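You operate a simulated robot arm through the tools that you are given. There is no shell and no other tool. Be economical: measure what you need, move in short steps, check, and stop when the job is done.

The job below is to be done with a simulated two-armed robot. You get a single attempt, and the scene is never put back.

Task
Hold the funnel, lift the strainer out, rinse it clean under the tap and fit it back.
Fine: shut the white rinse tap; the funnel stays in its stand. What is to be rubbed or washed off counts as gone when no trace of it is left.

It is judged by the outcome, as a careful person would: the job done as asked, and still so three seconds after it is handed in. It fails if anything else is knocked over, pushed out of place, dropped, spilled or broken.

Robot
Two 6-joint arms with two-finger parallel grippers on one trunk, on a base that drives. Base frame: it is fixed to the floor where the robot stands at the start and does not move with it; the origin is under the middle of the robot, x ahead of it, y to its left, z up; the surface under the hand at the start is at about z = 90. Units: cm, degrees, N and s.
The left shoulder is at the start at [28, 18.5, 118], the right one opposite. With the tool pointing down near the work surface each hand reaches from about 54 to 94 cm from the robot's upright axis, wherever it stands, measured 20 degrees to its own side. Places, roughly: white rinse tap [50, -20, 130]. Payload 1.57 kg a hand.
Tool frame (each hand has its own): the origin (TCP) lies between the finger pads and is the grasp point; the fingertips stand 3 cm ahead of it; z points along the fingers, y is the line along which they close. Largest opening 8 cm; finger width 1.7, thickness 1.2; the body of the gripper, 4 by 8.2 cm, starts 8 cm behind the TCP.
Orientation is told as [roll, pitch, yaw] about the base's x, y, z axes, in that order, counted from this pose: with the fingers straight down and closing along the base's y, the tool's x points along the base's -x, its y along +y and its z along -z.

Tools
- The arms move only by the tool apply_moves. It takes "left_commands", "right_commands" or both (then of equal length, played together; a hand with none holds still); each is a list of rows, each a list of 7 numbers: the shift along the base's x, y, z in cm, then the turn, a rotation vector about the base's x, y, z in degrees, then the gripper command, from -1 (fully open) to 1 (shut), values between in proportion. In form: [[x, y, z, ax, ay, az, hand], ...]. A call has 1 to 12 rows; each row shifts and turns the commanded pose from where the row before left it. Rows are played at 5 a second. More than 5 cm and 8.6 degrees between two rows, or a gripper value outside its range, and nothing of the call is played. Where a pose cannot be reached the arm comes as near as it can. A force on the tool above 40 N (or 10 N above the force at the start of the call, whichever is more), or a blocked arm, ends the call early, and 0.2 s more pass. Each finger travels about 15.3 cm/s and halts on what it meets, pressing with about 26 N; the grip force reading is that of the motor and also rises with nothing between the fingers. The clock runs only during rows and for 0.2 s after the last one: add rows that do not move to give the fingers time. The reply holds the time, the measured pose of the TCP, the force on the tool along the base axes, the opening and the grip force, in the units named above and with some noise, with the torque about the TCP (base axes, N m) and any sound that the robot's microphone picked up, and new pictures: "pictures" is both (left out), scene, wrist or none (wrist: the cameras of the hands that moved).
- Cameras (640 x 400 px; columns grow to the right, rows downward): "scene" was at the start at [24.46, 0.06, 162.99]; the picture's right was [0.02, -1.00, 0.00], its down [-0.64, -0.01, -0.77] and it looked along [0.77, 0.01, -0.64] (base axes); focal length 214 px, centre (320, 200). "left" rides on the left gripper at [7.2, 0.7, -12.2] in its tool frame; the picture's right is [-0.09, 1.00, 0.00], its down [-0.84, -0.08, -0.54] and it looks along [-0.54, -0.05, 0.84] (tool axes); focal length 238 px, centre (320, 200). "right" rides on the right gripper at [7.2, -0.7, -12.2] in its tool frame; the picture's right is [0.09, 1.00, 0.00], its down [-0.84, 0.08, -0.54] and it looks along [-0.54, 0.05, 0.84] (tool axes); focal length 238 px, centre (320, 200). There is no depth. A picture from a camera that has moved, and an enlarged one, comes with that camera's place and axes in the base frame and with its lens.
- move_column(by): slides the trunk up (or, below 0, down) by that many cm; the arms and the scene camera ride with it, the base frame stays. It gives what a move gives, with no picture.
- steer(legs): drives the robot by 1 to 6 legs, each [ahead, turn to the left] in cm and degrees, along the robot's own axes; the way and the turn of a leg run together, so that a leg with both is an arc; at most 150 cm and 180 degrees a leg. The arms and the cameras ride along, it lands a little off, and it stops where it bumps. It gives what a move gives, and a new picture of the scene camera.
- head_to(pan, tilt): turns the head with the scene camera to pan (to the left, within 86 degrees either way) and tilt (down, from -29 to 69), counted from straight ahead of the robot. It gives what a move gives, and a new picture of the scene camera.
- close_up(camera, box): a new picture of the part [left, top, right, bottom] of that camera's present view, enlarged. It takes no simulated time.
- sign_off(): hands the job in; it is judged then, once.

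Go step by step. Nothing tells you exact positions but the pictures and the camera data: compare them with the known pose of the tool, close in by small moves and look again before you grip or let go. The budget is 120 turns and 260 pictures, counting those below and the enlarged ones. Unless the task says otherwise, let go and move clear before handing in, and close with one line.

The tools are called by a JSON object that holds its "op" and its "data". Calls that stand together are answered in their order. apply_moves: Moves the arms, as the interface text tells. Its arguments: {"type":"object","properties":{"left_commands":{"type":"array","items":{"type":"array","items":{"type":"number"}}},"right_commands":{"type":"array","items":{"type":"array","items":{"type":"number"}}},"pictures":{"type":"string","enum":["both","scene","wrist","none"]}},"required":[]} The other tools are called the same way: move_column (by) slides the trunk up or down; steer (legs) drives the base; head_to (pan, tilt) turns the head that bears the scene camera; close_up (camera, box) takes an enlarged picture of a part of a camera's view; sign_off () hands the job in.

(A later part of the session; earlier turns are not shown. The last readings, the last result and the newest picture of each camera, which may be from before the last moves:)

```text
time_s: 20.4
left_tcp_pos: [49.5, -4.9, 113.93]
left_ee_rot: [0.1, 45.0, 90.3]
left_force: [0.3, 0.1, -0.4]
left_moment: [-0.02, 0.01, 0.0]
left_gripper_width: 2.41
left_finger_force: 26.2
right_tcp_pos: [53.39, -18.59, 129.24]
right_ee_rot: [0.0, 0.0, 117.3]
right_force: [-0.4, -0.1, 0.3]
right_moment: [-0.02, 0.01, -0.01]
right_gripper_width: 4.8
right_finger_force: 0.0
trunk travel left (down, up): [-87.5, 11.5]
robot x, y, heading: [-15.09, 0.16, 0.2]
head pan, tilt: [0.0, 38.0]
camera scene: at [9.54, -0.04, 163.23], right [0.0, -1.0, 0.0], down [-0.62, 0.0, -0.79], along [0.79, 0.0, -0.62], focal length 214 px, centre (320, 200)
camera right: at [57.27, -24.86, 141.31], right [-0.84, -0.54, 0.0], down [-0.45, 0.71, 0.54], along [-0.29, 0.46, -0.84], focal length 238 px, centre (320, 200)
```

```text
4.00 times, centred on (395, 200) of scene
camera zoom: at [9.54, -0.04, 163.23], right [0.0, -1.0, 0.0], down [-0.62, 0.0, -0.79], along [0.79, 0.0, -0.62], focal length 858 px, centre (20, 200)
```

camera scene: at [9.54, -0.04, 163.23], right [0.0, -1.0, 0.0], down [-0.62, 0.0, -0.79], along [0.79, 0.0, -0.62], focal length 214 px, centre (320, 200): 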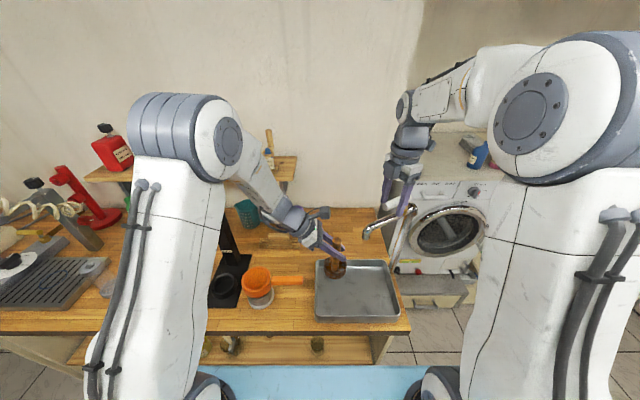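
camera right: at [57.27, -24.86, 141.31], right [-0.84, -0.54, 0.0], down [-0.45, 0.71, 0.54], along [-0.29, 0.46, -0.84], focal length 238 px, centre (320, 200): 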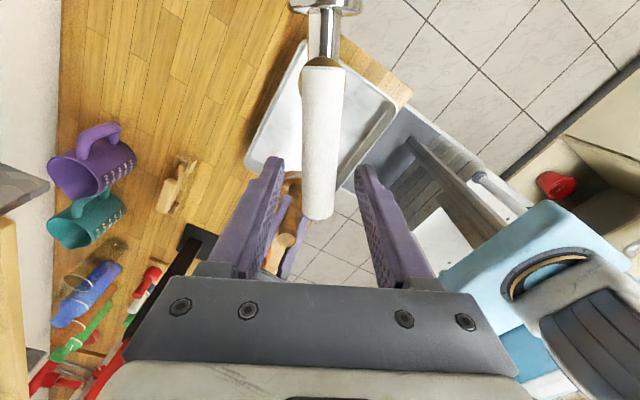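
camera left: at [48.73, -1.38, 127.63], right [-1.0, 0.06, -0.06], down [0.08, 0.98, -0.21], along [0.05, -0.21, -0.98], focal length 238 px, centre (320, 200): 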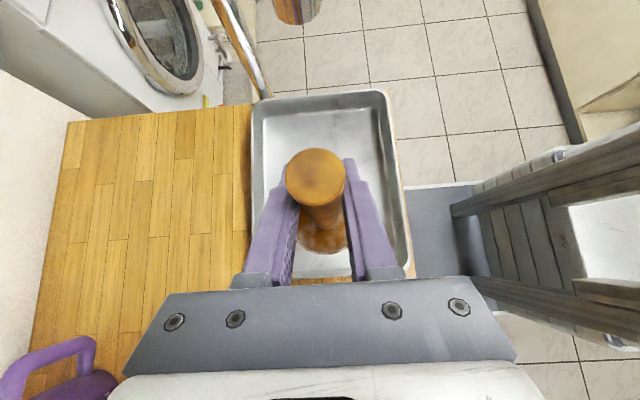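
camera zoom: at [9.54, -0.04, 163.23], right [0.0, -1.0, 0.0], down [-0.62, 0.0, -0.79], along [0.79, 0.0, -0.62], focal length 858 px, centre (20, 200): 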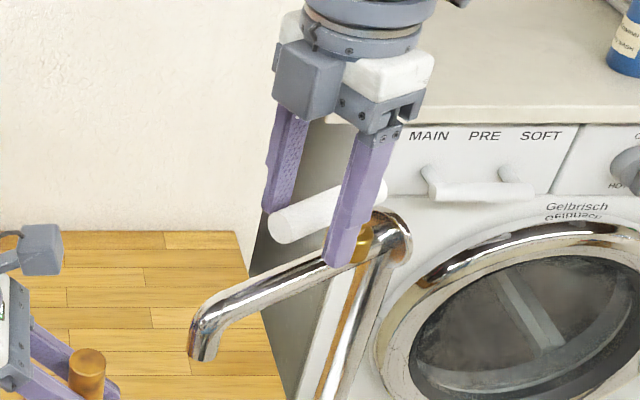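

The fingers straddle the lever. I try turning it about its stem towards the robot in small steps, watching the force.

{"op": "apply_moves", "data": {"right_commands": [[-0.55, -0.32, 0, 0, 0, 8, -0.2], [-0.5, -0.39, 0, 0, 0, 8, -0.2], [-0.44, -0.46, 0, 0, 0, 8, -0.2], [-0.38, -0.51, 0, 0, 0, 8, -0.2]]}}

{"op": "close_up", "data": {"camera": "scene", "box": [310, 150, 450, 290]}}

```text
time_s: 21.4
left_tcp_pos: [49.48, -4.83, 113.97]
left_ee_rot: [0.2, 45.0, 90.1]
left_force: [-0.2, -0.2, 0.3]
left_moment: [-0.02, -0.04, 0.02]
left_gripper_width: 2.37
left_finger_force: 25.7
right_tcp_pos: [51.5, -20.35, 129.28]
right_ee_rot: [0.0, 0.0, 149.3]
right_force: [0.6, 0.2, -0.3]
right_moment: [0.02, 0.01, -0.01]
right_gripper_width: 4.81
right_finger_force: 0.5
trunk travel left (down, up): [-87.5, 11.5]
robot x, y, heading: [-14.76, -0.05, 0.2]
head pan, tilt: [0.0, 38.0]
camera scene: at [9.53, -0.04, 163.23], right [0.0, -1.0, 0.0], down [-0.62, 0.0, -0.79], along [0.79, 0.0, -0.62], focal length 214 px, centre (320, 200)
camera right: at [58.07, -23.4, 141.41], right [-0.43, -0.9, 0.0], down [-0.76, 0.36, 0.54], along [-0.49, 0.23, -0.84], focal length 238 px, centre (320, 200)
```

scene: 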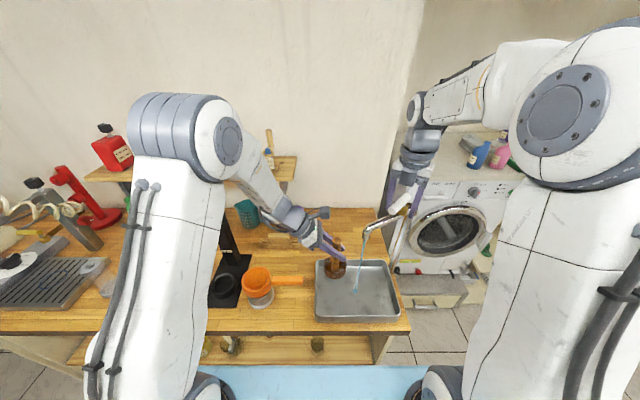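
right: 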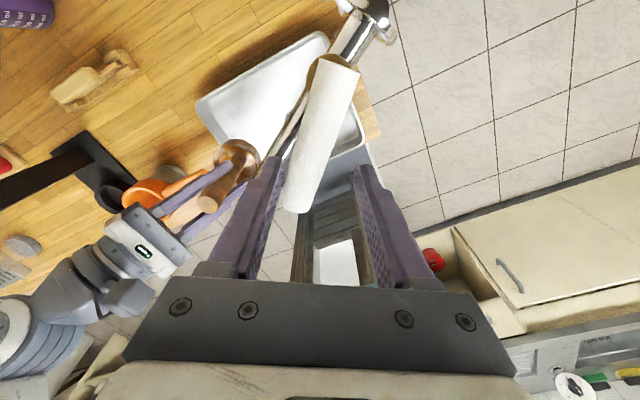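

```text
2.86 times, centred on (380, 220) of scene
camera zoom: at [9.53, -0.04, 163.23], right [0.0, -1.0, 0.0], down [-0.62, 0.0, -0.79], along [0.79, 0.0, -0.62], focal length 613 px, centre (149, 143)
```

zoom: 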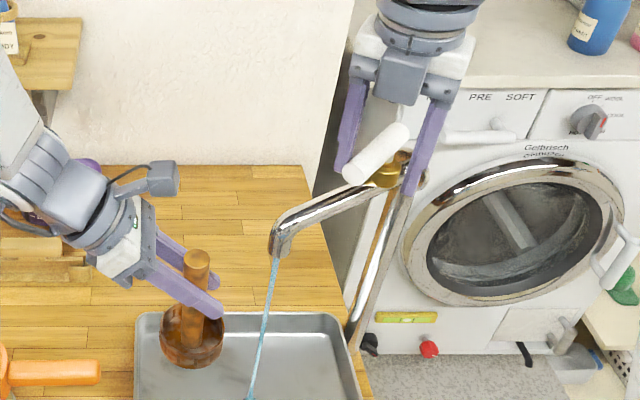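

The water runs when the lever turns toward the robot; the stream falls at about (49, -12.3). I move the strainer so the stream falls between the knob and the rim.

{"op": "apply_moves", "data": {"left_commands": [[-0.2, -2, 0, 0, 0, 0, 1], [-0.2, -2, 0, 0, 0, 0, 1], [0, -1.2, 0, 0, 0, 0, 1], [0, 0, 0, 0, 0, 0, 1], [0, 0, 0, 0, 0, 0, 1], [0, 0, 0, 0, 0, 0, 1]]}}

{"op": "close_up", "data": {"camera": "scene", "box": [310, 200, 410, 320]}}

{"op": "close_up", "data": {"camera": "right", "box": [120, 60, 320, 240]}}

```text
time_s: 22.8
left_tcp_pos: [49.1, -10.1, 113.79]
left_ee_rot: [0.1, 45.0, 90.3]
left_force: [0.2, -0.5, -1.0]
left_moment: [0.02, -0.01, -0.01]
left_gripper_width: 2.4
left_finger_force: 26.1
right_tcp_pos: [51.54, -20.3, 129.23]
right_ee_rot: [0.0, 0.1, 149.2]
right_force: [-0.3, -0.5, -0.9]
right_moment: [-0.01, -0.01, -0.01]
right_gripper_width: 4.79
right_finger_force: 0.1
trunk travel left (down, up): [-87.5, 11.5]
robot x, y, heading: [-15.04, 0.21, 0.5]
head pan, tilt: [0.0, 38.0]
camera scene: at [9.53, -0.04, 163.23], right [0.0, -1.0, 0.0], down [-0.62, 0.0, -0.79], along [0.79, 0.0, -0.62], focal length 214 px, centre (320, 200)
camera left: at [48.34, -6.63, 127.49], right [-1.0, 0.06, -0.06], down [0.08, 0.98, -0.21], along [0.05, -0.21, -0.98], focal length 238 px, centre (320, 200)
```

scene: 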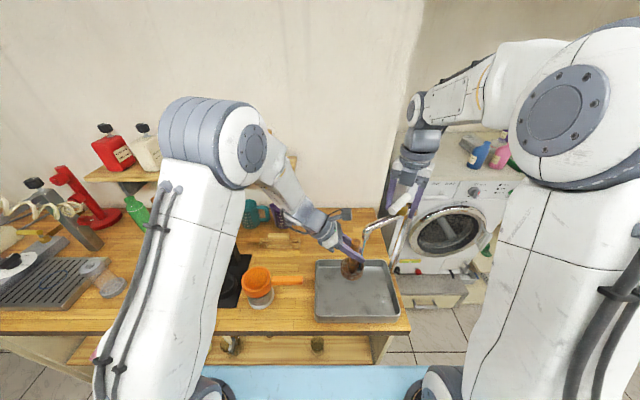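
left: 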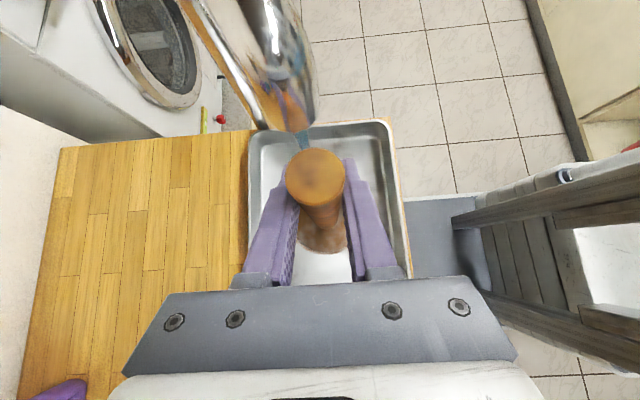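

```text
3.33 times, centred on (360, 260) of scene
camera zoom: at [9.53, -0.04, 163.23], right [0.0, -1.0, 0.0], down [-0.62, 0.0, -0.79], along [0.79, 0.0, -0.62], focal length 715 px, centre (187, 0)
```

zoom: 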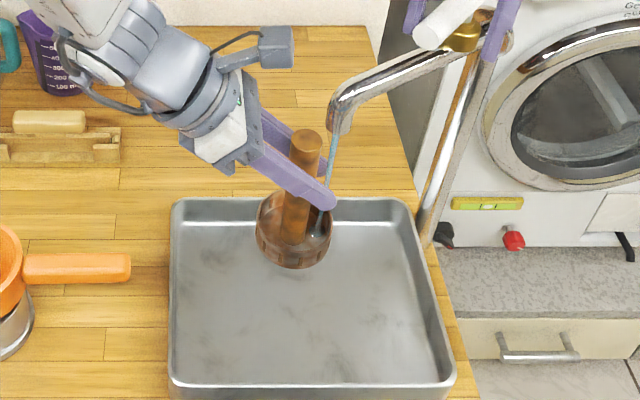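

```text
2.22 times, centred on (220, 150) of right
camera zoom: at [58.07, -23.43, 141.4], right [-0.43, -0.9, 0.0], down [-0.76, 0.36, 0.54], along [-0.49, 0.23, -0.84], focal length 530 px, centre (542, 311)
```

zoom: 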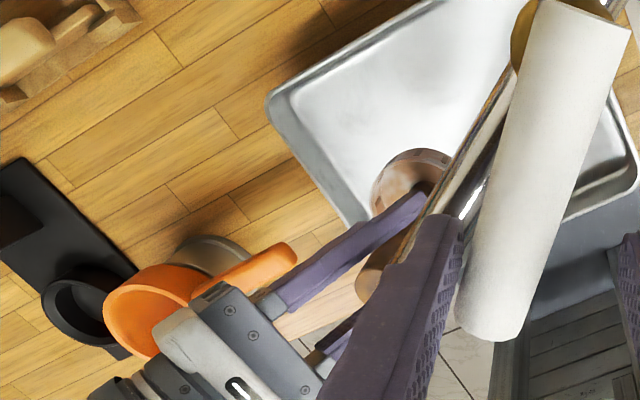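

The residue is already thinning. I keep the strainer there and sweep it sideways so the stream reaches other parts.

{"op": "apply_moves", "data": {"left_commands": [[0, 0, 0, 0, 0, 0, 1], [0.7, -0.3, 0, 0, 0, 0, 1], [0.7, -0.4, 0, 0, 0, 0, 1], [0.6, -0.5, 0, 0, 0, 0, 1], [0.3, -0.5, 0, 0, 0, 0, 1], [0, 0, 0, 0, 0, 0, 1], [0, 0, 0, 0, 0, 0, 1], [0, 0, 0, 0, 0, 0, 1], [-0.6, 1, 0, 0, 0, 0, 1], [-1.7, 0.7, 0, 0, 0, 0, 1]]}}

{"op": "close_up", "data": {"camera": "scene", "box": [310, 200, 410, 320]}}

```text
time_s: 25.0
left_tcp_pos: [49.09, -9.93, 113.69]
left_ee_rot: [0.1, 45.1, 90.2]
left_force: [-0.5, 0.9, -0.8]
left_moment: [-0.03, 0.01, 0.01]
left_gripper_width: 2.42
left_finger_force: 26.1
right_tcp_pos: [51.58, -20.26, 129.24]
right_ee_rot: [0.0, -0.1, 149.2]
right_force: [0.5, -0.4, -0.6]
right_moment: [0.01, 0.0, 0.01]
right_gripper_width: 4.81
right_finger_force: 0.0
trunk travel left (down, up): [-87.5, 11.5]
robot x, y, heading: [-15.05, -0.23, 0.1]
head pan, tilt: [0.0, 38.0]
camera scene: at [9.54, -0.04, 163.23], right [0.0, -1.0, 0.0], down [-0.62, 0.0, -0.79], along [0.79, 0.0, -0.62], focal length 214 px, centre (320, 200)
camera left: at [48.38, -6.54, 127.46], right [-1.0, 0.06, -0.06], down [0.08, 0.98, -0.21], along [0.05, -0.21, -0.98], focal length 238 px, centre (320, 200)
```

scene: 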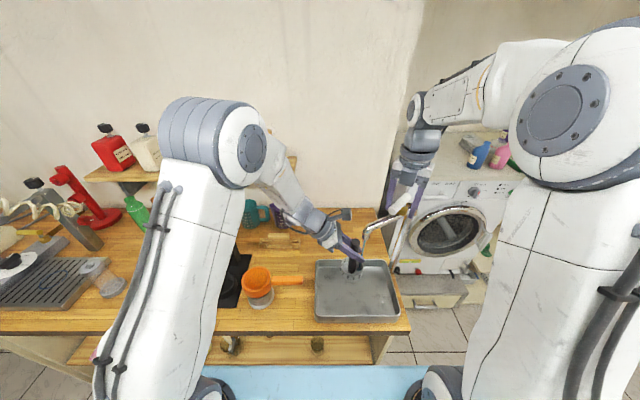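
left: 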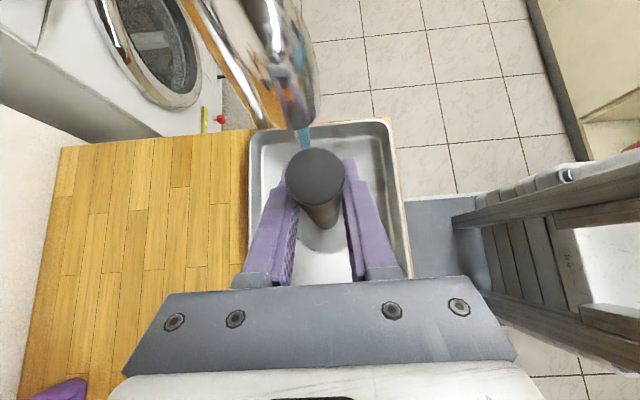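

```text
3.33 times, centred on (360, 260) of scene
camera zoom: at [9.54, -0.04, 163.23], right [0.0, -1.0, 0.0], down [-0.62, 0.0, -0.79], along [0.79, 0.0, -0.62], focal length 715 px, centre (187, 0)
```

zoom: 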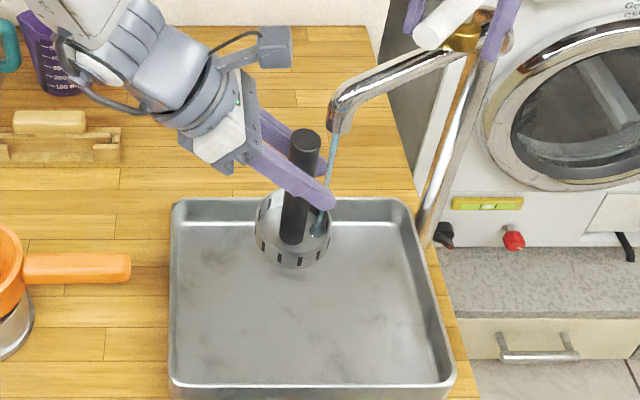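

The strainer is now metal with a black knob. I rinse it a little longer, sweeping to the other side, and check for traces.

{"op": "apply_moves", "data": {"left_commands": [[-0.7, -0.3, 0, 0, 0, 0, 1], [-0.7, -0.4, 0, 0, 0, 0, 1], [-0.5, -0.5, 0, 0, 0, 0, 1], [0, 0, 0, 0, 0, 0, 1], [0, 0, 0, 0, 0, 0, 1], [0.5, 0.5, 0, 0, 0, 0, 1], [0.7, 0.4, 0, 0, 0, 0, 1], [0.7, 0.3, 0, 0, 0, 0, 1], [0, 1, 0, 0, 0, 0, 1], [0, -1, 0, 0, 0, 0, 1]]}}

{"op": "close_up", "data": {"camera": "scene", "box": [325, 225, 385, 285]}}

{"op": "close_up", "data": {"camera": "left", "box": [260, 120, 380, 280]}}

```text
time_s: 27.2
left_tcp_pos: [49.19, -10.06, 113.78]
left_ee_rot: [0.0, 45.0, 90.2]
left_force: [0.2, -0.2, -1.1]
left_moment: [-0.01, 0.02, -0.02]
left_gripper_width: 2.41
left_finger_force: 26.3
right_tcp_pos: [51.57, -20.21, 129.23]
right_ee_rot: [0.0, 0.0, 149.2]
right_force: [0.5, 0.1, -0.1]
right_moment: [0.03, 0.01, -0.01]
right_gripper_width: 4.81
right_finger_force: 0.1
trunk travel left (down, up): [-87.5, 11.5]
robot x, y, heading: [-14.98, -0.39, 0.0]
head pan, tilt: [0.0, 38.0]
camera scene: at [9.53, -0.03, 163.23], right [0.0, -1.0, 0.0], down [-0.62, 0.0, -0.79], along [0.79, 0.0, -0.62], focal length 214 px, centre (320, 200)
camera left: at [48.42, -6.56, 127.43], right [-1.0, 0.06, -0.06], down [0.08, 0.98, -0.21], along [0.05, -0.21, -0.98], focal length 238 px, centre (320, 200)
```

scene: 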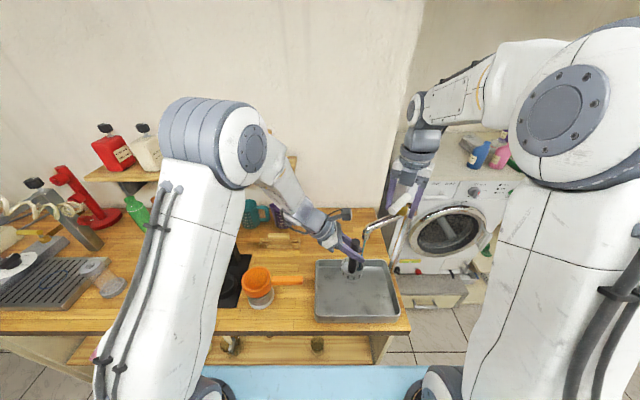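
left: 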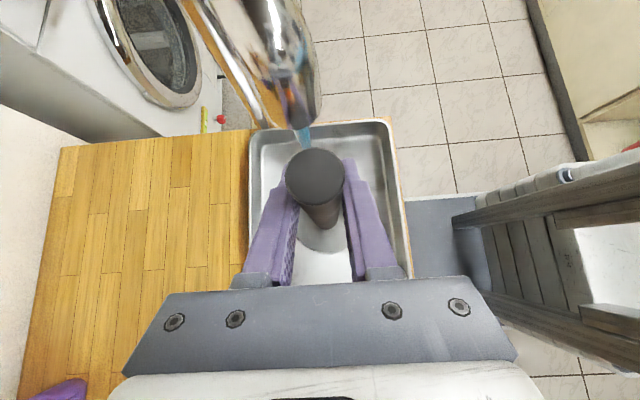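

```text
6.67 times, centred on (355, 255) of scene
camera zoom: at [9.53, -0.03, 163.23], right [0.0, -1.0, 0.0], down [-0.62, 0.0, -0.79], along [0.79, 0.0, -0.62], focal length 1430 px, centre (87, -167)
```

zoom: 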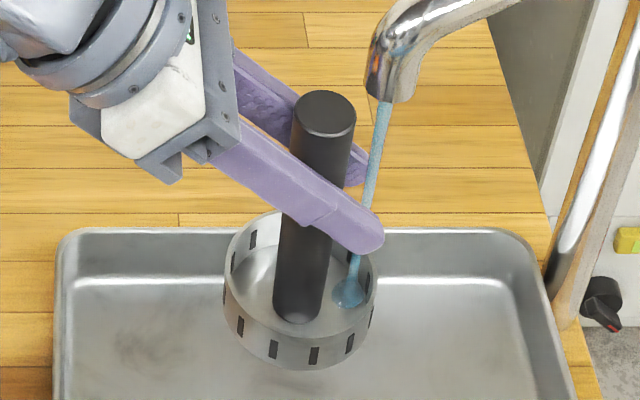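

```text
2.50 times, centred on (320, 200) of left
camera zoom: at [48.42, -6.56, 127.43], right [-1.0, 0.06, -0.06], down [0.08, 0.98, -0.21], along [0.05, -0.21, -0.98], focal length 596 px, centre (320, 200)
```

zoom: 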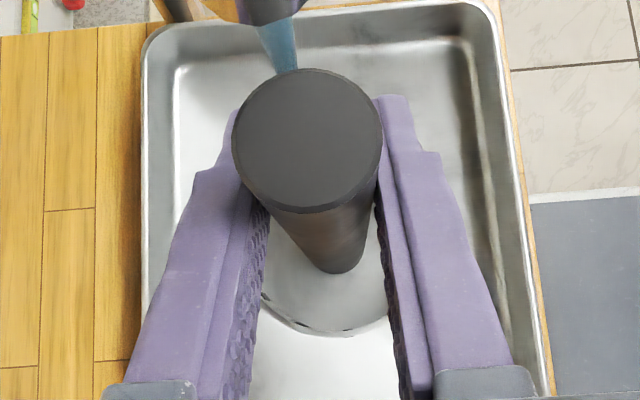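

It looks spotless. Now I turn the lever back to shut the tap, going slightly past its start to take up the slack.

{"op": "apply_moves", "data": {"right_commands": [[0.38, 0.51, 0, 0, 0, -8, -0.2], [0.44, 0.46, 0, 0, 0, -8, -0.2], [0.5, 0.39, 0, 0, 0, -8, -0.2], [0.55, 0.32, 0, 0, 0, -8, -0.2], [0.59, 0.24, 0, 0, 0, -8, -0.2], [0.31, 0.08, 0, 0, 0, -4, -0.2]]}}

{"op": "close_up", "data": {"camera": "scene", "box": [325, 155, 425, 285]}}

```text
time_s: 28.6
left_tcp_pos: [49.21, -10.04, 113.66]
left_ee_rot: [0.3, 45.0, 90.2]
left_force: [-0.6, 0.2, -1.1]
left_moment: [0.03, -0.02, 0.01]
left_gripper_width: 2.42
left_finger_force: 25.6
right_tcp_pos: [54.32, -18.4, 129.22]
right_ee_rot: [0.0, 0.0, 105.2]
right_force: [-0.1, -0.6, -0.7]
right_moment: [-0.03, 0.01, 0.03]
right_gripper_width: 4.79
right_finger_force: 0.3
trunk travel left (down, up): [-87.5, 11.5]
robot x, y, heading: [-15.26, 0.08, 0.4]
head pan, tilt: [0.0, 38.0]
camera scene: at [9.53, -0.05, 163.23], right [0.0, -1.0, 0.0], down [-0.62, 0.0, -0.79], along [0.79, 0.0, -0.62], focal length 214 px, centre (320, 200)
camera right: at [56.8, -25.17, 141.42], right [-0.94, -0.35, 0.0], down [-0.29, 0.79, 0.54], along [-0.19, 0.51, -0.84], focal length 238 px, centre (320, 200)
```

scene: 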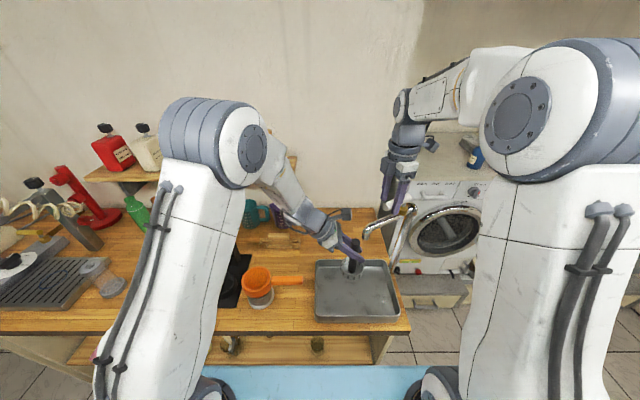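
right: 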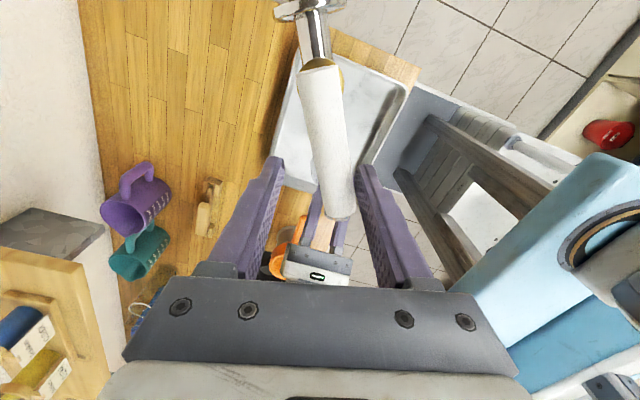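

```text
3.08 times, centred on (375, 220) of scene
camera zoom: at [9.53, -0.05, 163.23], right [0.0, -1.0, 0.0], down [-0.62, 0.0, -0.79], along [0.79, 0.0, -0.62], focal length 660 px, centre (151, 138)
```

zoom: 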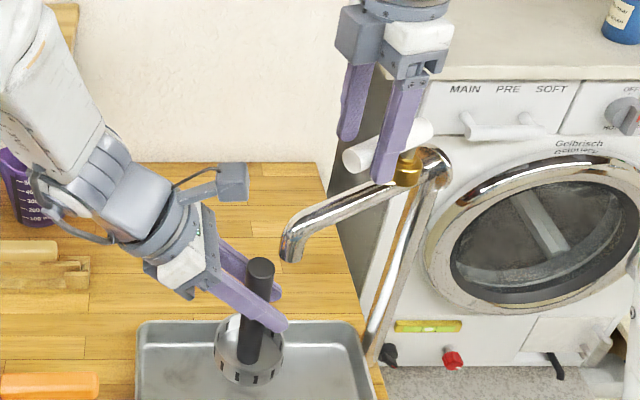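

The water has stopped and the lever is back at its starting direction. I nudge it slightly more to confirm it's against its stop.

{"op": "apply_moves", "data": {"right_commands": [[0.31, 0.06, 0, 0, 0, -4, -0.2], [0.15, 0.02, 0, 0, 0, -2, -0.2]], "pictures": "wrist"}}

{"op": "close_up", "data": {"camera": "scene", "box": [355, 155, 425, 255]}}

```text
time_s: 29.2
left_tcp_pos: [49.18, -10.18, 113.81]
left_ee_rot: [0.1, 45.0, 90.1]
left_force: [-0.4, 0.2, -0.8]
left_moment: [0.01, -0.01, -0.01]
left_gripper_width: 2.39
left_finger_force: 26.2
right_tcp_pos: [54.63, -18.5, 129.25]
right_ee_rot: [0.1, 0.0, 99.1]
right_force: [-5.8, -8.7, 0.8]
right_moment: [-0.12, 0.11, 0.25]
right_gripper_width: 5.48
right_finger_force: 3.9
trunk travel left (down, up): [-87.5, 11.5]
robot x, y, heading: [-14.82, 0.01, 0.2]
head pan, tilt: [0.0, 38.0]
camera right: at [56.51, -25.46, 141.45], right [-0.97, -0.25, 0.0], down [-0.21, 0.81, 0.54], along [-0.14, 0.52, -0.84], focal length 238 px, centre (320, 200)
```

right: 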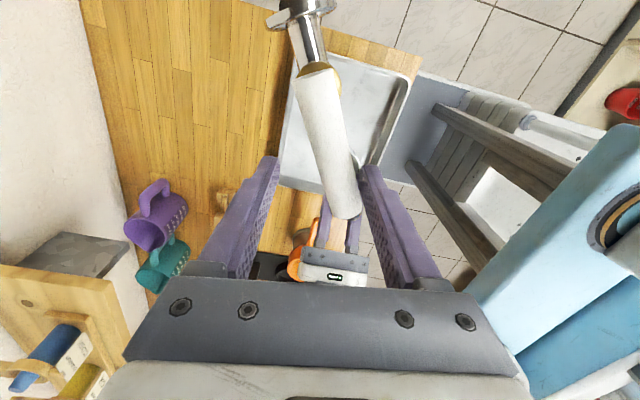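

```text
4.00 times, centred on (390, 205) of scene
camera zoom: at [9.47, -0.13, 163.24], right [0.0, -1.0, 0.0], down [-0.62, 0.0, -0.79], along [0.79, 0.0, -0.62], focal length 858 px, centre (40, 180)
```

zoom: 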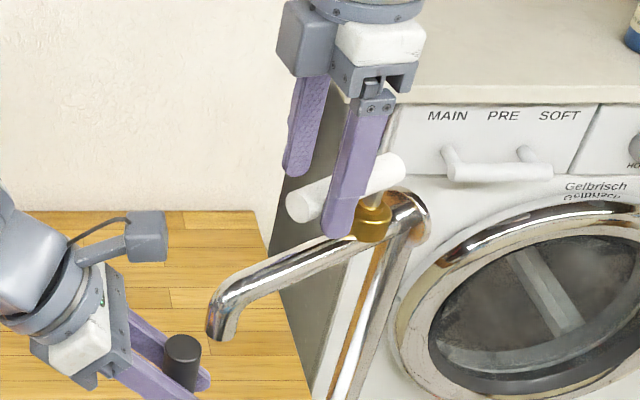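

The lever is firmly at its stop and the water is off. I back the right hand off and lift it clear while the strainer drains over the tray.

{"op": "apply_moves", "data": {"left_commands": [[0, 2, 0, 0, 0, 0, 1], [0, 2, 0, 0, 0, 0, 1], [0, 0, 0, 0, 0, 0, 1], [0, 0, 0, 0, 0, 0, 1], [0, 0, 0, 0, 0, 0, 1], [0, 0, 0, 0, 0, 0, 1], [0, 0, 0, 0, 0, 0, 1], [0, 0, 0, 0, 0, 0, 1], [0, 0, 0, 0, 0, 0, 1], [0, 0, 0, 0, 0, 0, 1]], "right_commands": [[-0.31, -0.06, 0, 0, 0, 4, -0.2], [-0.3, 0, 0, 0, 0, 0, -0.2], [0, 0, 2, 0, 0, 0, -0.2], [0, 0, 3, 0, 0, 0, -0.2], [0, 0, 4, 0, 0, 0, -0.2], [0, 0, 4, 0, 0, 0, -0.2], [0, 0, 0, 0, 0, -6, -0.2], [0, 0, 0, 0, 0, -6.2, -1], [0, 0, 0, 0, 0, 0, -1], [0, 0, 0, 0, 0, 0, -1]]}}

{"op": "close_up", "data": {"camera": "scene", "box": [305, 180, 425, 320]}}

```text
time_s: 31.4
left_tcp_pos: [49.09, -6.13, 113.66]
left_ee_rot: [0.2, 45.0, 90.2]
left_force: [0.2, -0.2, -0.4]
left_moment: [-0.02, 0.0, 0.02]
left_gripper_width: 2.43
left_finger_force: 26.2
right_tcp_pos: [54.12, -18.38, 142.33]
right_ee_rot: [-0.1, 0.1, 90.9]
right_force: [-0.1, -0.4, 0.4]
right_moment: [0.0, 0.01, -0.02]
right_gripper_width: 8.0
right_finger_force: 0.0
trunk travel left (down, up): [-87.5, 11.5]
robot x, y, heading: [-15.0, 0.02, 0.1]
head pan, tilt: [0.0, 38.0]
camera scene: at [9.53, -0.04, 163.23], right [0.0, -1.0, 0.0], down [-0.62, 0.0, -0.79], along [0.79, 0.0, -0.62], focal length 214 px, centre (320, 200)
camera right: at [55.02, -25.56, 154.41], right [-0.99, -0.11, 0.0], down [-0.09, 0.84, 0.54], along [-0.06, 0.54, -0.84], focal length 238 px, centre (320, 200)
camera left: at [48.4, -2.54, 127.39], right [-1.0, 0.06, -0.06], down [0.08, 0.98, -0.21], along [0.05, -0.21, -0.98], focal length 238 px, centre (320, 200)
```

scene: 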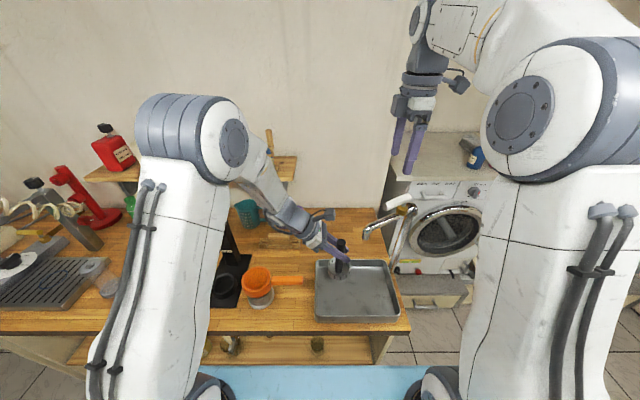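
right: 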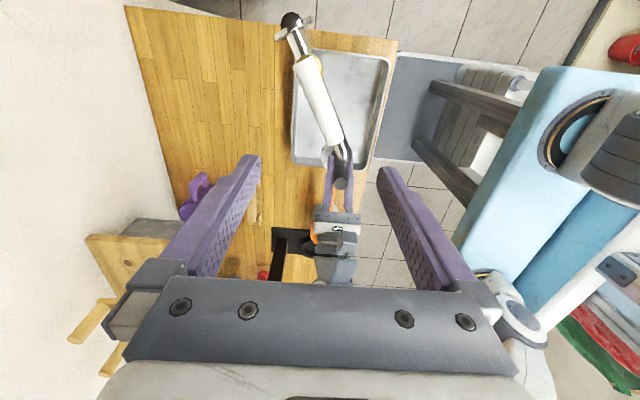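
left: 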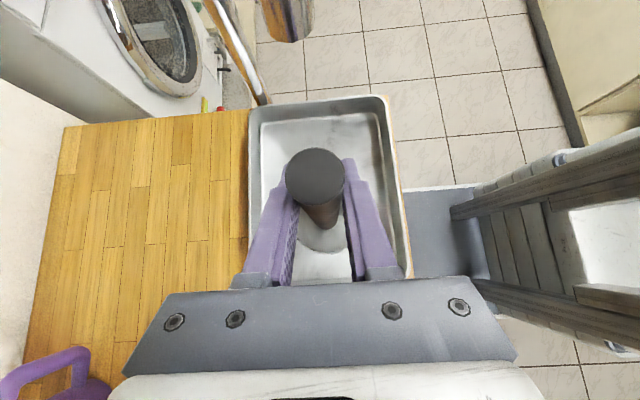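

```text
2.86 times, centred on (365, 250) of scene
camera zoom: at [9.53, -0.04, 163.23], right [0.0, -1.0, 0.0], down [-0.62, 0.0, -0.79], along [0.79, 0.0, -0.62], focal length 613 px, centre (191, 57)
```

zoom: 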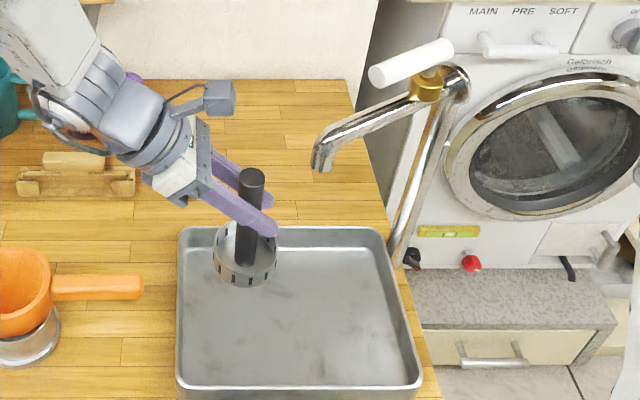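

The tap is shut with no drip. I carry the strainer back above the funnel.

{"op": "apply_moves", "data": {"left_commands": [[0, 0.5, 3.5, 0, 0, 0, 1], [-0.1, 2, 3.5, 0, 0, 0, 1], [-0.2, 4, 1.6, 0, 0, 0, 1], [-0.2, 4.5, 0, 0, 0, 0, 1], [-0.2, 4.5, 0, 0, 0, 0, 1], [-0.2, 4.5, 0, 0, 0, 0, 1], [-0.1, 3.9, 0, 0, 0, 0, 1], [-0.1, 2.5, 0, 0, 0, 0, 1]]}}

{"op": "close_up", "data": {"camera": "scene", "box": [180, 200, 320, 310]}}

```text
time_s: 33.2
left_tcp_pos: [48.3, 20.35, 122.3]
left_ee_rot: [0.2, 44.9, 90.2]
left_force: [-0.1, 0.7, -0.5]
left_moment: [0.0, 0.03, -0.02]
left_gripper_width: 2.39
left_finger_force: 26.1
right_tcp_pos: [54.3, -18.49, 142.34]
right_ee_rot: [-0.1, 0.0, 91.0]
right_force: [-0.4, 0.3, -0.9]
right_moment: [0.01, 0.04, 0.02]
right_gripper_width: 7.99
right_finger_force: 0.1
trunk travel left (down, up): [-87.5, 11.5]
robot x, y, heading: [-15.1, 0.21, 0.2]
head pan, tilt: [0.0, 38.0]
camera scene: at [9.54, -0.03, 163.23], right [0.0, -1.0, 0.0], down [-0.62, 0.0, -0.79], along [0.79, 0.0, -0.62], focal length 214 px, centre (320, 200)
camera left: at [47.43, 23.82, 136.01], right [-1.0, 0.06, -0.06], down [0.08, 0.98, -0.21], along [0.05, -0.21, -0.98], focal length 238 px, centre (320, 200)
```

scene: 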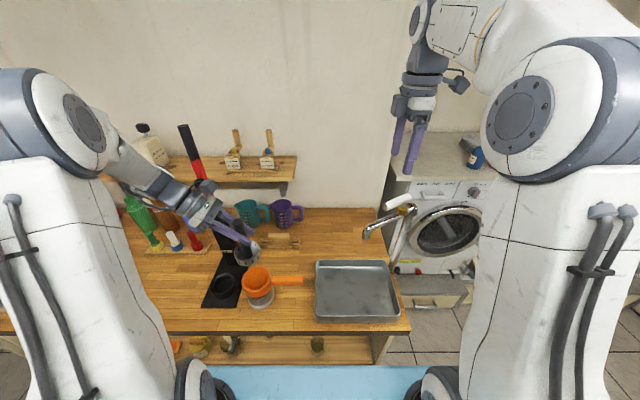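
left: 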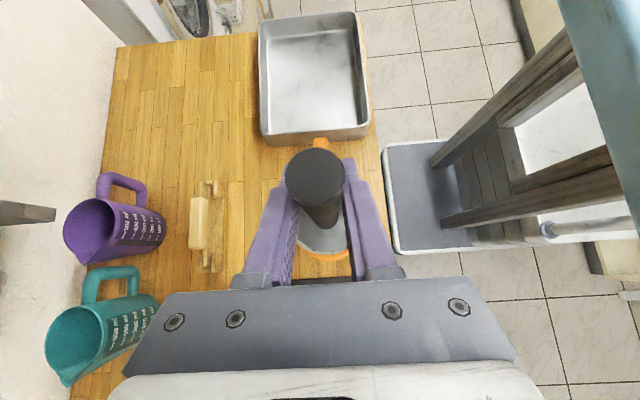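

```text
3.64 times, centred on (250, 255) of scene
camera zoom: at [9.54, -0.03, 163.23], right [0.0, -1.0, 0.0], down [-0.62, 0.0, -0.79], along [0.79, 0.0, -0.62], focal length 780 px, centre (574, 0)
```

zoom: 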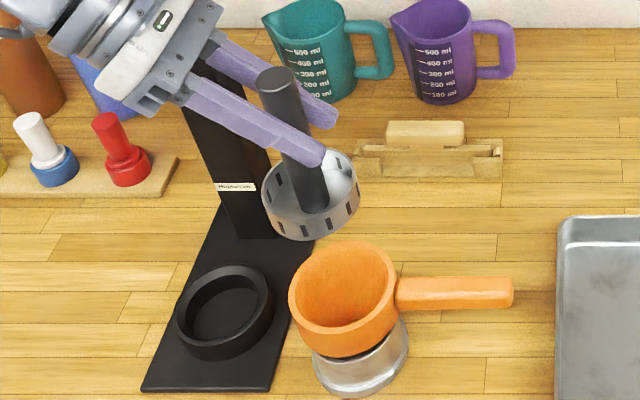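

I bring the right hand back to the funnel handle.

{"op": "apply_moves", "data": {"right_commands": [[-0.94, 4.53, 0, 0, 0, -0.8, -1], [-0.94, 4.53, 0, 0, 0, 0, -1], [-0.94, 4.53, 0, 0, 0, 0, -1], [-0.94, 4.53, 0, 0, 0, 0, -1], [-0.94, 4.53, 0, 0, 0, 0, -1], [-0.94, 4.53, 0, 0, 0, 0, -1], [0, 0, -4.8, 0, 0, 0, -1], [0, 0, -4.8, 0, 0, 0, -1], [0, 0, -4.8, 0, 0, 0, -1], [0, 0, -4.8, 0, 0, 0, -1], [0, 0, -4.8, 0, 0, 0, -1], [0, 0, -4.8, 0, 0, 0, -1]], "pictures": "none"}}

{"op": "apply_moves", "data": {"right_commands": [[0, 0, -4.8, 0, 0, 0, -1], [0, 0, -4, 0, 0, 0, -1]], "pictures": "wrist"}}

```text
time_s: 35.8
left_tcp_pos: [48.28, 20.25, 122.33]
left_ee_rot: [0.2, 44.9, 90.3]
left_force: [-0.3, -0.3, -0.9]
left_moment: [-0.01, -0.01, 0.02]
left_gripper_width: 2.41
left_finger_force: 25.9
right_tcp_pos: [48.52, 8.72, 113.36]
right_ee_rot: [0.0, -0.1, 90.1]
right_force: [0.2, -0.6, -0.4]
right_moment: [0.01, -0.02, -0.02]
right_gripper_width: 7.99
right_finger_force: 0.1
trunk travel left (down, up): [-87.5, 11.5]
robot x, y, heading: [-15.4, -0.0, 0.5]
head pan, tilt: [0.0, 38.0]
```

```text
time_s: 36.4
left_tcp_pos: [48.13, 20.32, 122.26]
left_ee_rot: [0.2, 45.0, 90.2]
left_force: [0.4, -0.3, -0.3]
left_moment: [0.0, 0.03, 0.02]
left_gripper_width: 2.42
left_finger_force: 25.7
right_tcp_pos: [48.64, 8.85, 104.75]
right_ee_rot: [0.0, 0.1, 90.2]
right_force: [0.7, -0.1, -0.3]
right_moment: [0.0, -0.02, 0.0]
right_gripper_width: 8.02
right_finger_force: 0.0
trunk travel left (down, up): [-87.5, 11.5]
robot x, y, heading: [-15.38, 0.08, 0.1]
head pan, tilt: [0.0, 38.0]
camera right: at [49.31, 1.62, 116.83], right [-1.0, -0.1, 0.0], down [-0.08, 0.84, 0.54], along [-0.05, 0.54, -0.84], focal length 238 px, centre (320, 200)
```

right: 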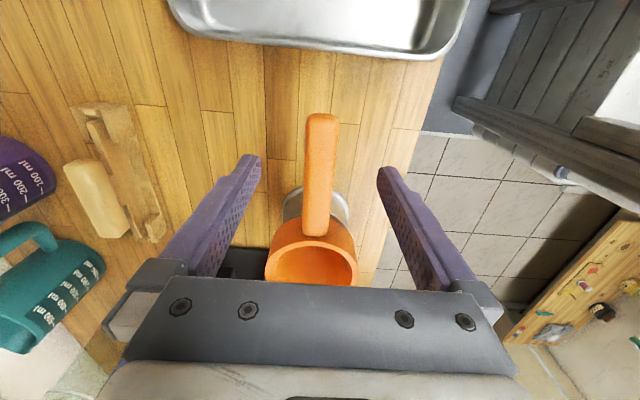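

The handle is centred again. I lower 4.1 cm and grip it.

{"op": "apply_moves", "data": {"right_commands": [[0, 0, -2.1, 0, 0, 0, -1], [0, 0, -2, 0, 0, 0, -1], [0, 0, 0, 0, 0, 0, -0.4], [0, 0, 0, 0, 0, 0, 0], [0, 0, 0, 0, 0, 0, 0.2], [0, 0, 0, 0, 0, 0, 0.4], [0, 0, 0, 0, 0, 0, 0.6], [0, 0, 0, 0, 0, 0, 0.8], [0, 0, 0, 0, 0, 0, 1]], "pictures": "wrist"}}

{"op": "close_up", "data": {"camera": "scene", "box": [190, 210, 310, 310]}}

{"op": "close_up", "data": {"camera": "left", "box": [260, 120, 380, 280]}}

```text
time_s: 38.4
left_tcp_pos: [48.16, 20.33, 122.39]
left_ee_rot: [0.2, 45.0, 90.2]
left_force: [0.8, -0.2, -0.3]
left_moment: [-0.01, -0.01, -0.01]
left_gripper_width: 2.4
left_finger_force: 26.4
right_tcp_pos: [48.5, 8.89, 100.61]
right_ee_rot: [0.0, -0.1, 90.3]
right_force: [-1.0, 0.6, 0.7]
right_moment: [0.08, 0.04, 0.25]
right_gripper_width: 2.34
right_finger_force: 25.8
trunk travel left (down, up): [-87.5, 11.5]
robot x, y, heading: [-15.03, -0.23, 0.3]
head pan, tilt: [0.0, 38.0]
camera right: at [49.25, 1.68, 112.78], right [-1.0, -0.1, 0.0], down [-0.08, 0.84, 0.54], along [-0.05, 0.54, -0.84], focal length 238 px, centre (320, 200)
```

right: 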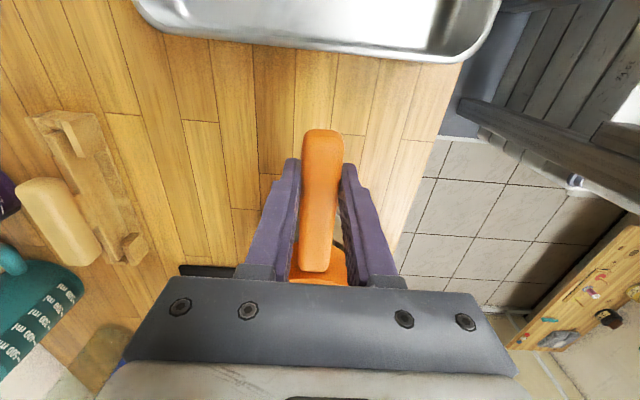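

```text
4.00 times, centred on (250, 260) of scene
camera zoom: at [9.53, -0.03, 163.23], right [0.0, -1.0, 0.0], down [-0.62, 0.0, -0.79], along [0.79, 0.0, -0.62], focal length 858 px, centre (600, -40)
```

zoom: 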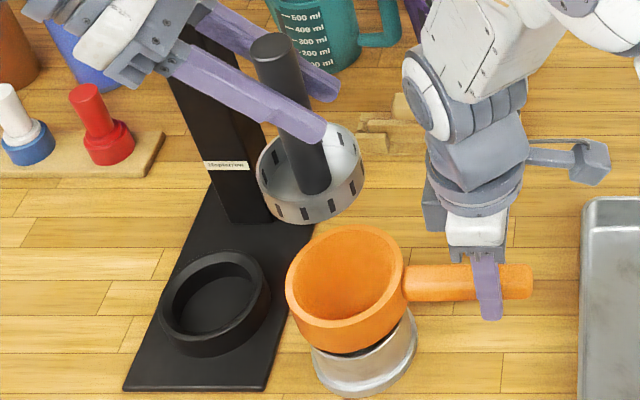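

```text
2.50 times, centred on (320, 200) of left
camera zoom: at [47.43, 23.78, 136.02], right [-1.0, 0.06, -0.06], down [0.08, 0.98, -0.21], along [0.05, -0.21, -0.98], focal length 596 px, centre (320, 200)
```

zoom: 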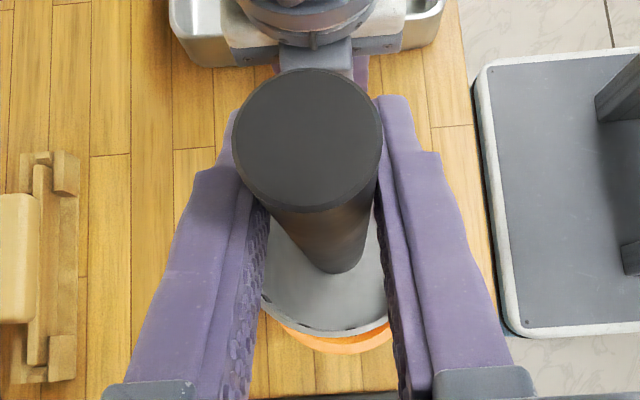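

The funnel is held. I lower the strainer to just above the ring and check alignment.

{"op": "apply_moves", "data": {"left_commands": [[-0.15, 0.05, -2.5, 0, 0, 0, 1], [0, 0, -2.5, 0, 0, 0, 1], [0, 0, -2.5, 0, 0, 0, 1], [0, 0, -2, 0, 0, 0, 1], [0, 0, 0, 0, 0, 0, 1]], "pictures": "wrist"}}

{"op": "close_up", "data": {"camera": "scene", "box": [220, 240, 290, 310]}}

{"op": "close_up", "data": {"camera": "left", "box": [260, 180, 380, 280]}}

```text
time_s: 39.6
left_tcp_pos: [47.87, 20.31, 112.76]
left_ee_rot: [0.2, 44.9, 90.2]
left_force: [0.0, -0.3, -1.3]
left_moment: [0.02, 0.01, 0.01]
left_gripper_width: 2.41
left_finger_force: 24.9
right_tcp_pos: [48.56, 8.95, 100.59]
right_ee_rot: [0.0, 0.0, 90.2]
right_force: [-2.1, -0.7, -0.3]
right_moment: [-0.16, 0.12, 0.26]
right_gripper_width: 2.35
right_finger_force: 26.1
trunk travel left (down, up): [-87.5, 11.5]
robot x, y, heading: [-15.04, 0.02, 0.3]
head pan, tilt: [0.0, 38.0]
camera left: at [47.14, 23.93, 126.52], right [-1.0, 0.06, -0.06], down [0.08, 0.98, -0.21], along [0.05, -0.21, -0.98], focal length 238 px, centre (320, 200)
```

left: 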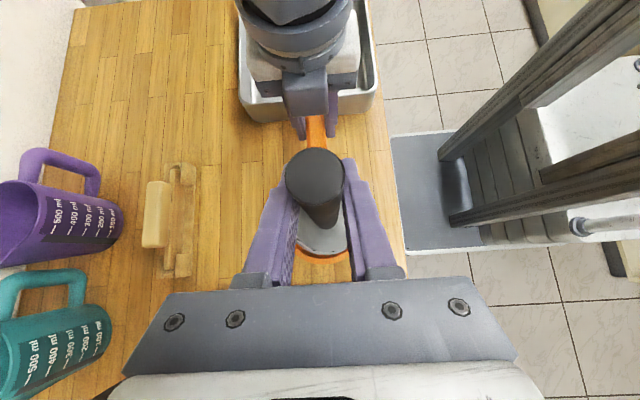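

```text
5.71 times, centred on (255, 275) of scene
camera zoom: at [9.53, -0.03, 163.23], right [0.0, -1.0, 0.0], down [-0.62, 0.0, -0.79], along [0.79, 0.0, -0.62], focal length 1226 px, centre (691, -229)
```

zoom: 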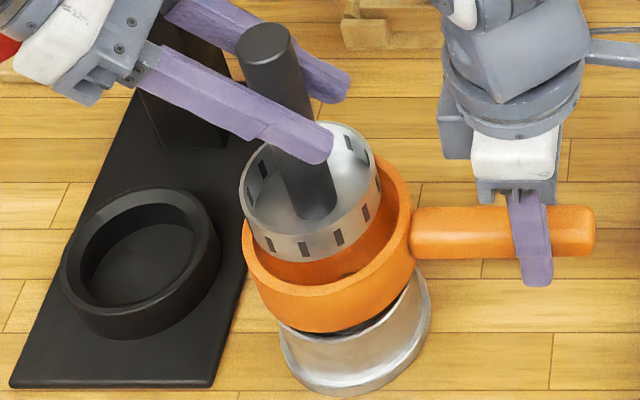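

```text
4.00 times, centred on (320, 230) of left
camera zoom: at [47.14, 23.93, 126.52], right [-1.0, 0.06, -0.06], down [0.08, 0.98, -0.21], along [0.05, -0.21, -0.98], focal length 953 px, centre (320, 80)
```

zoom: 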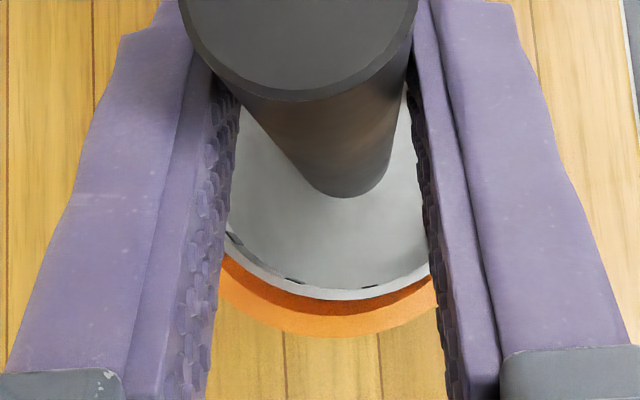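

The alignment looks right. I lower slowly toward the original seated height (TCP z≈107.75), watching the force.

{"op": "apply_moves", "data": {"left_commands": [[0.05, 0, -0.7, 0, 0, 0, 1], [0, 0, -0.7, 0, 0, 0, 1], [0, 0, -0.7, 0, 0, 0, 1], [0, 0, -0.6, 0, 0, 0, 1], [0, 0, 0, 0, 0, 0, 1]], "pictures": "wrist"}}

{"op": "close_up", "data": {"camera": "scene", "box": [220, 240, 290, 310]}}

```text
time_s: 40.8
left_tcp_pos: [47.96, 20.4, 110.09]
left_ee_rot: [0.1, 45.1, 90.2]
left_force: [5.7, -2.5, 1.6]
left_moment: [-0.17, -0.46, -0.02]
left_gripper_width: 2.43
left_finger_force: 25.9
right_tcp_pos: [48.57, 8.95, 100.64]
right_ee_rot: [0.0, 0.1, 90.1]
right_force: [-4.5, 0.4, 0.3]
right_moment: [-0.06, 0.06, 0.44]
right_gripper_width: 2.34
right_finger_force: 25.7
trunk travel left (down, up): [-87.5, 11.5]
robot x, y, heading: [-15.2, 0.24, 0.5]
head pan, tilt: [0.0, 38.0]
camera left: at [47.23, 23.9, 123.77], right [-1.0, 0.06, -0.06], down [0.08, 0.98, -0.21], along [0.05, -0.21, -0.98], focal length 238 px, centre (320, 200)
```

left: 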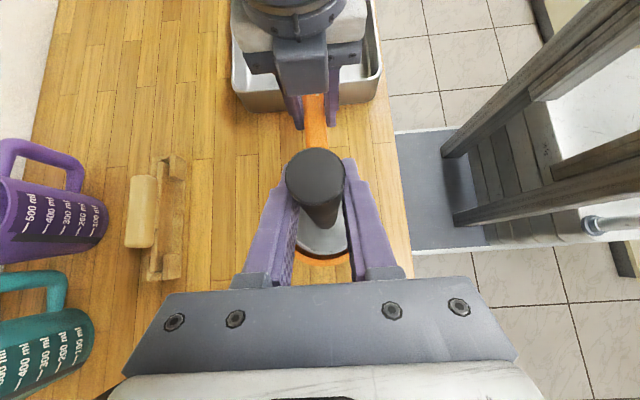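

```text
5.71 times, centred on (255, 275) of scene
camera zoom: at [9.55, -0.04, 163.22], right [0.0, -1.0, 0.0], down [-0.62, 0.0, -0.79], along [0.79, 0.0, -0.62], focal length 1226 px, centre (691, -229)
```

zoom: 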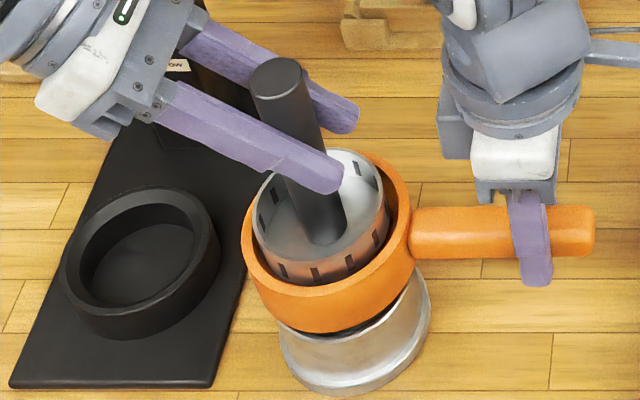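

The cup is inside the ring but lightly touching the near and left walls. I shift it +x and -y a little and go on down.

{"op": "apply_moves", "data": {"left_commands": [[0.2, -0.15, 0, 0, 0, 0, 1], [0.05, 0, -0.5, 0, 0, 0, 1], [0, 0, -0.5, 0, 0, 0, 1], [0, 0, -0.4, 0, 0, 0, 1], [0, 0, 0, 0, 0, 0, 1]], "pictures": "wrist"}}

{"op": "close_up", "data": {"camera": "scene", "box": [220, 240, 290, 310]}}

```text
time_s: 42.0
left_tcp_pos: [48.18, 20.24, 108.66]
left_ee_rot: [0.1, 44.9, 90.2]
left_force: [-0.1, 0.4, -0.8]
left_moment: [-0.01, -0.01, 0.02]
left_gripper_width: 2.42
left_finger_force: 26.5
right_tcp_pos: [48.59, 8.84, 100.76]
right_ee_rot: [-0.2, 0.0, 90.1]
right_force: [-1.8, 0.0, -0.3]
right_moment: [0.0, 0.09, 0.23]
right_gripper_width: 2.34
right_finger_force: 25.9
trunk travel left (down, up): [-87.5, 11.5]
robot x, y, heading: [-15.26, -0.19, 0.4]
head pan, tilt: [0.0, 38.0]
camera left: at [47.41, 23.75, 122.4], right [-1.0, 0.06, -0.06], down [0.08, 0.98, -0.21], along [0.05, -0.21, -0.98], focal length 238 px, centre (320, 200)
```

left: 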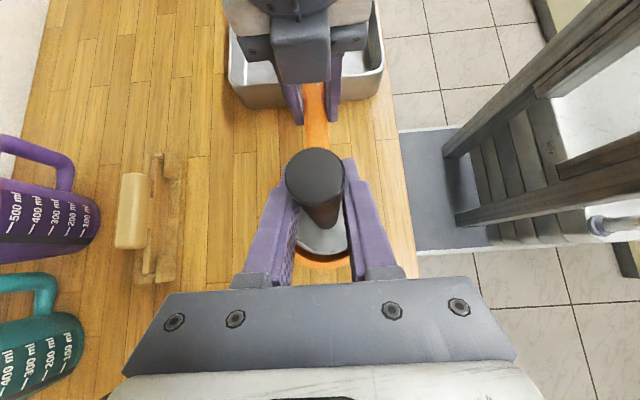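

```text
5.71 times, centred on (255, 275) of scene
camera zoom: at [9.53, -0.03, 163.23], right [0.0, -1.0, 0.0], down [-0.62, 0.0, -0.79], along [0.79, 0.0, -0.62], focal length 1226 px, centre (691, -229)
```

zoom: 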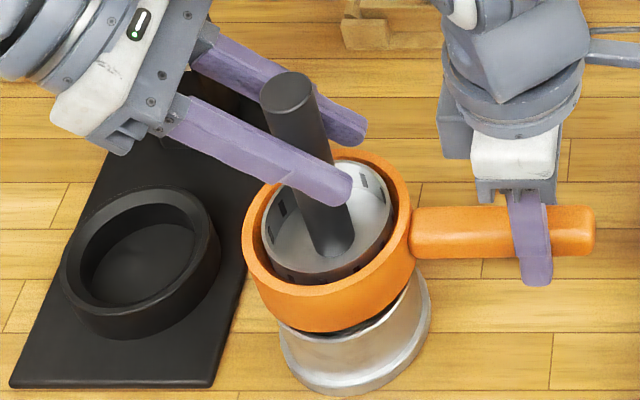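

No contact force and it's well centred. I lower the last centimetre in small steps until it seats.

{"op": "apply_moves", "data": {"left_commands": [[0, 0, -0.4, 0, 0, 0, 1], [0, 0, -0.3, 0, 0, 0, 1], [0, 0, -0.2, 0, 0, 0, 1], [0, 0, 0, 0, 0, 0, 1]], "pictures": "none"}}

{"op": "close_up", "data": {"camera": "scene", "box": [220, 240, 290, 310]}}

```text
time_s: 43.0
left_tcp_pos: [48.12, 20.23, 107.94]
left_ee_rot: [0.0, 45.0, 90.1]
left_force: [-0.5, 3.6, 10.7]
left_moment: [0.27, -0.07, -0.15]
left_gripper_width: 2.41
left_finger_force: 26.1
right_tcp_pos: [48.44, 8.96, 100.67]
right_ee_rot: [0.0, 0.0, 90.2]
right_force: [0.3, -1.0, -2.4]
right_moment: [0.12, 0.01, 0.2]
right_gripper_width: 2.34
right_finger_force: 26.2
trunk travel left (down, up): [-87.5, 11.5]
robot x, y, heading: [-15.36, -0.04, 0.4]
head pan, tilt: [0.0, 38.0]
```

```text
5.71 times, centred on (255, 275) of scene
camera zoom: at [9.51, -0.01, 163.24], right [0.0, -1.0, 0.0], down [-0.62, 0.0, -0.79], along [0.79, 0.0, -0.62], focal length 1226 px, centre (691, -229)
```

zoom: 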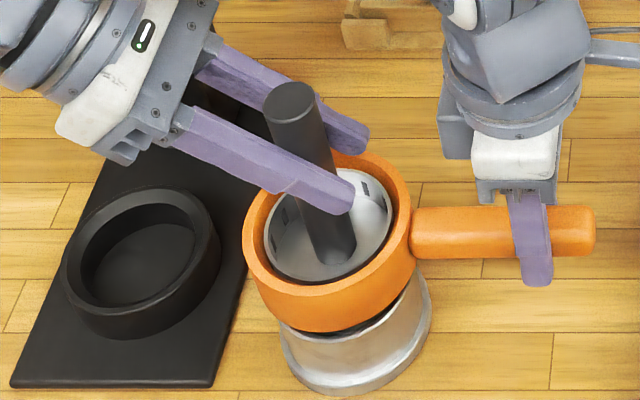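

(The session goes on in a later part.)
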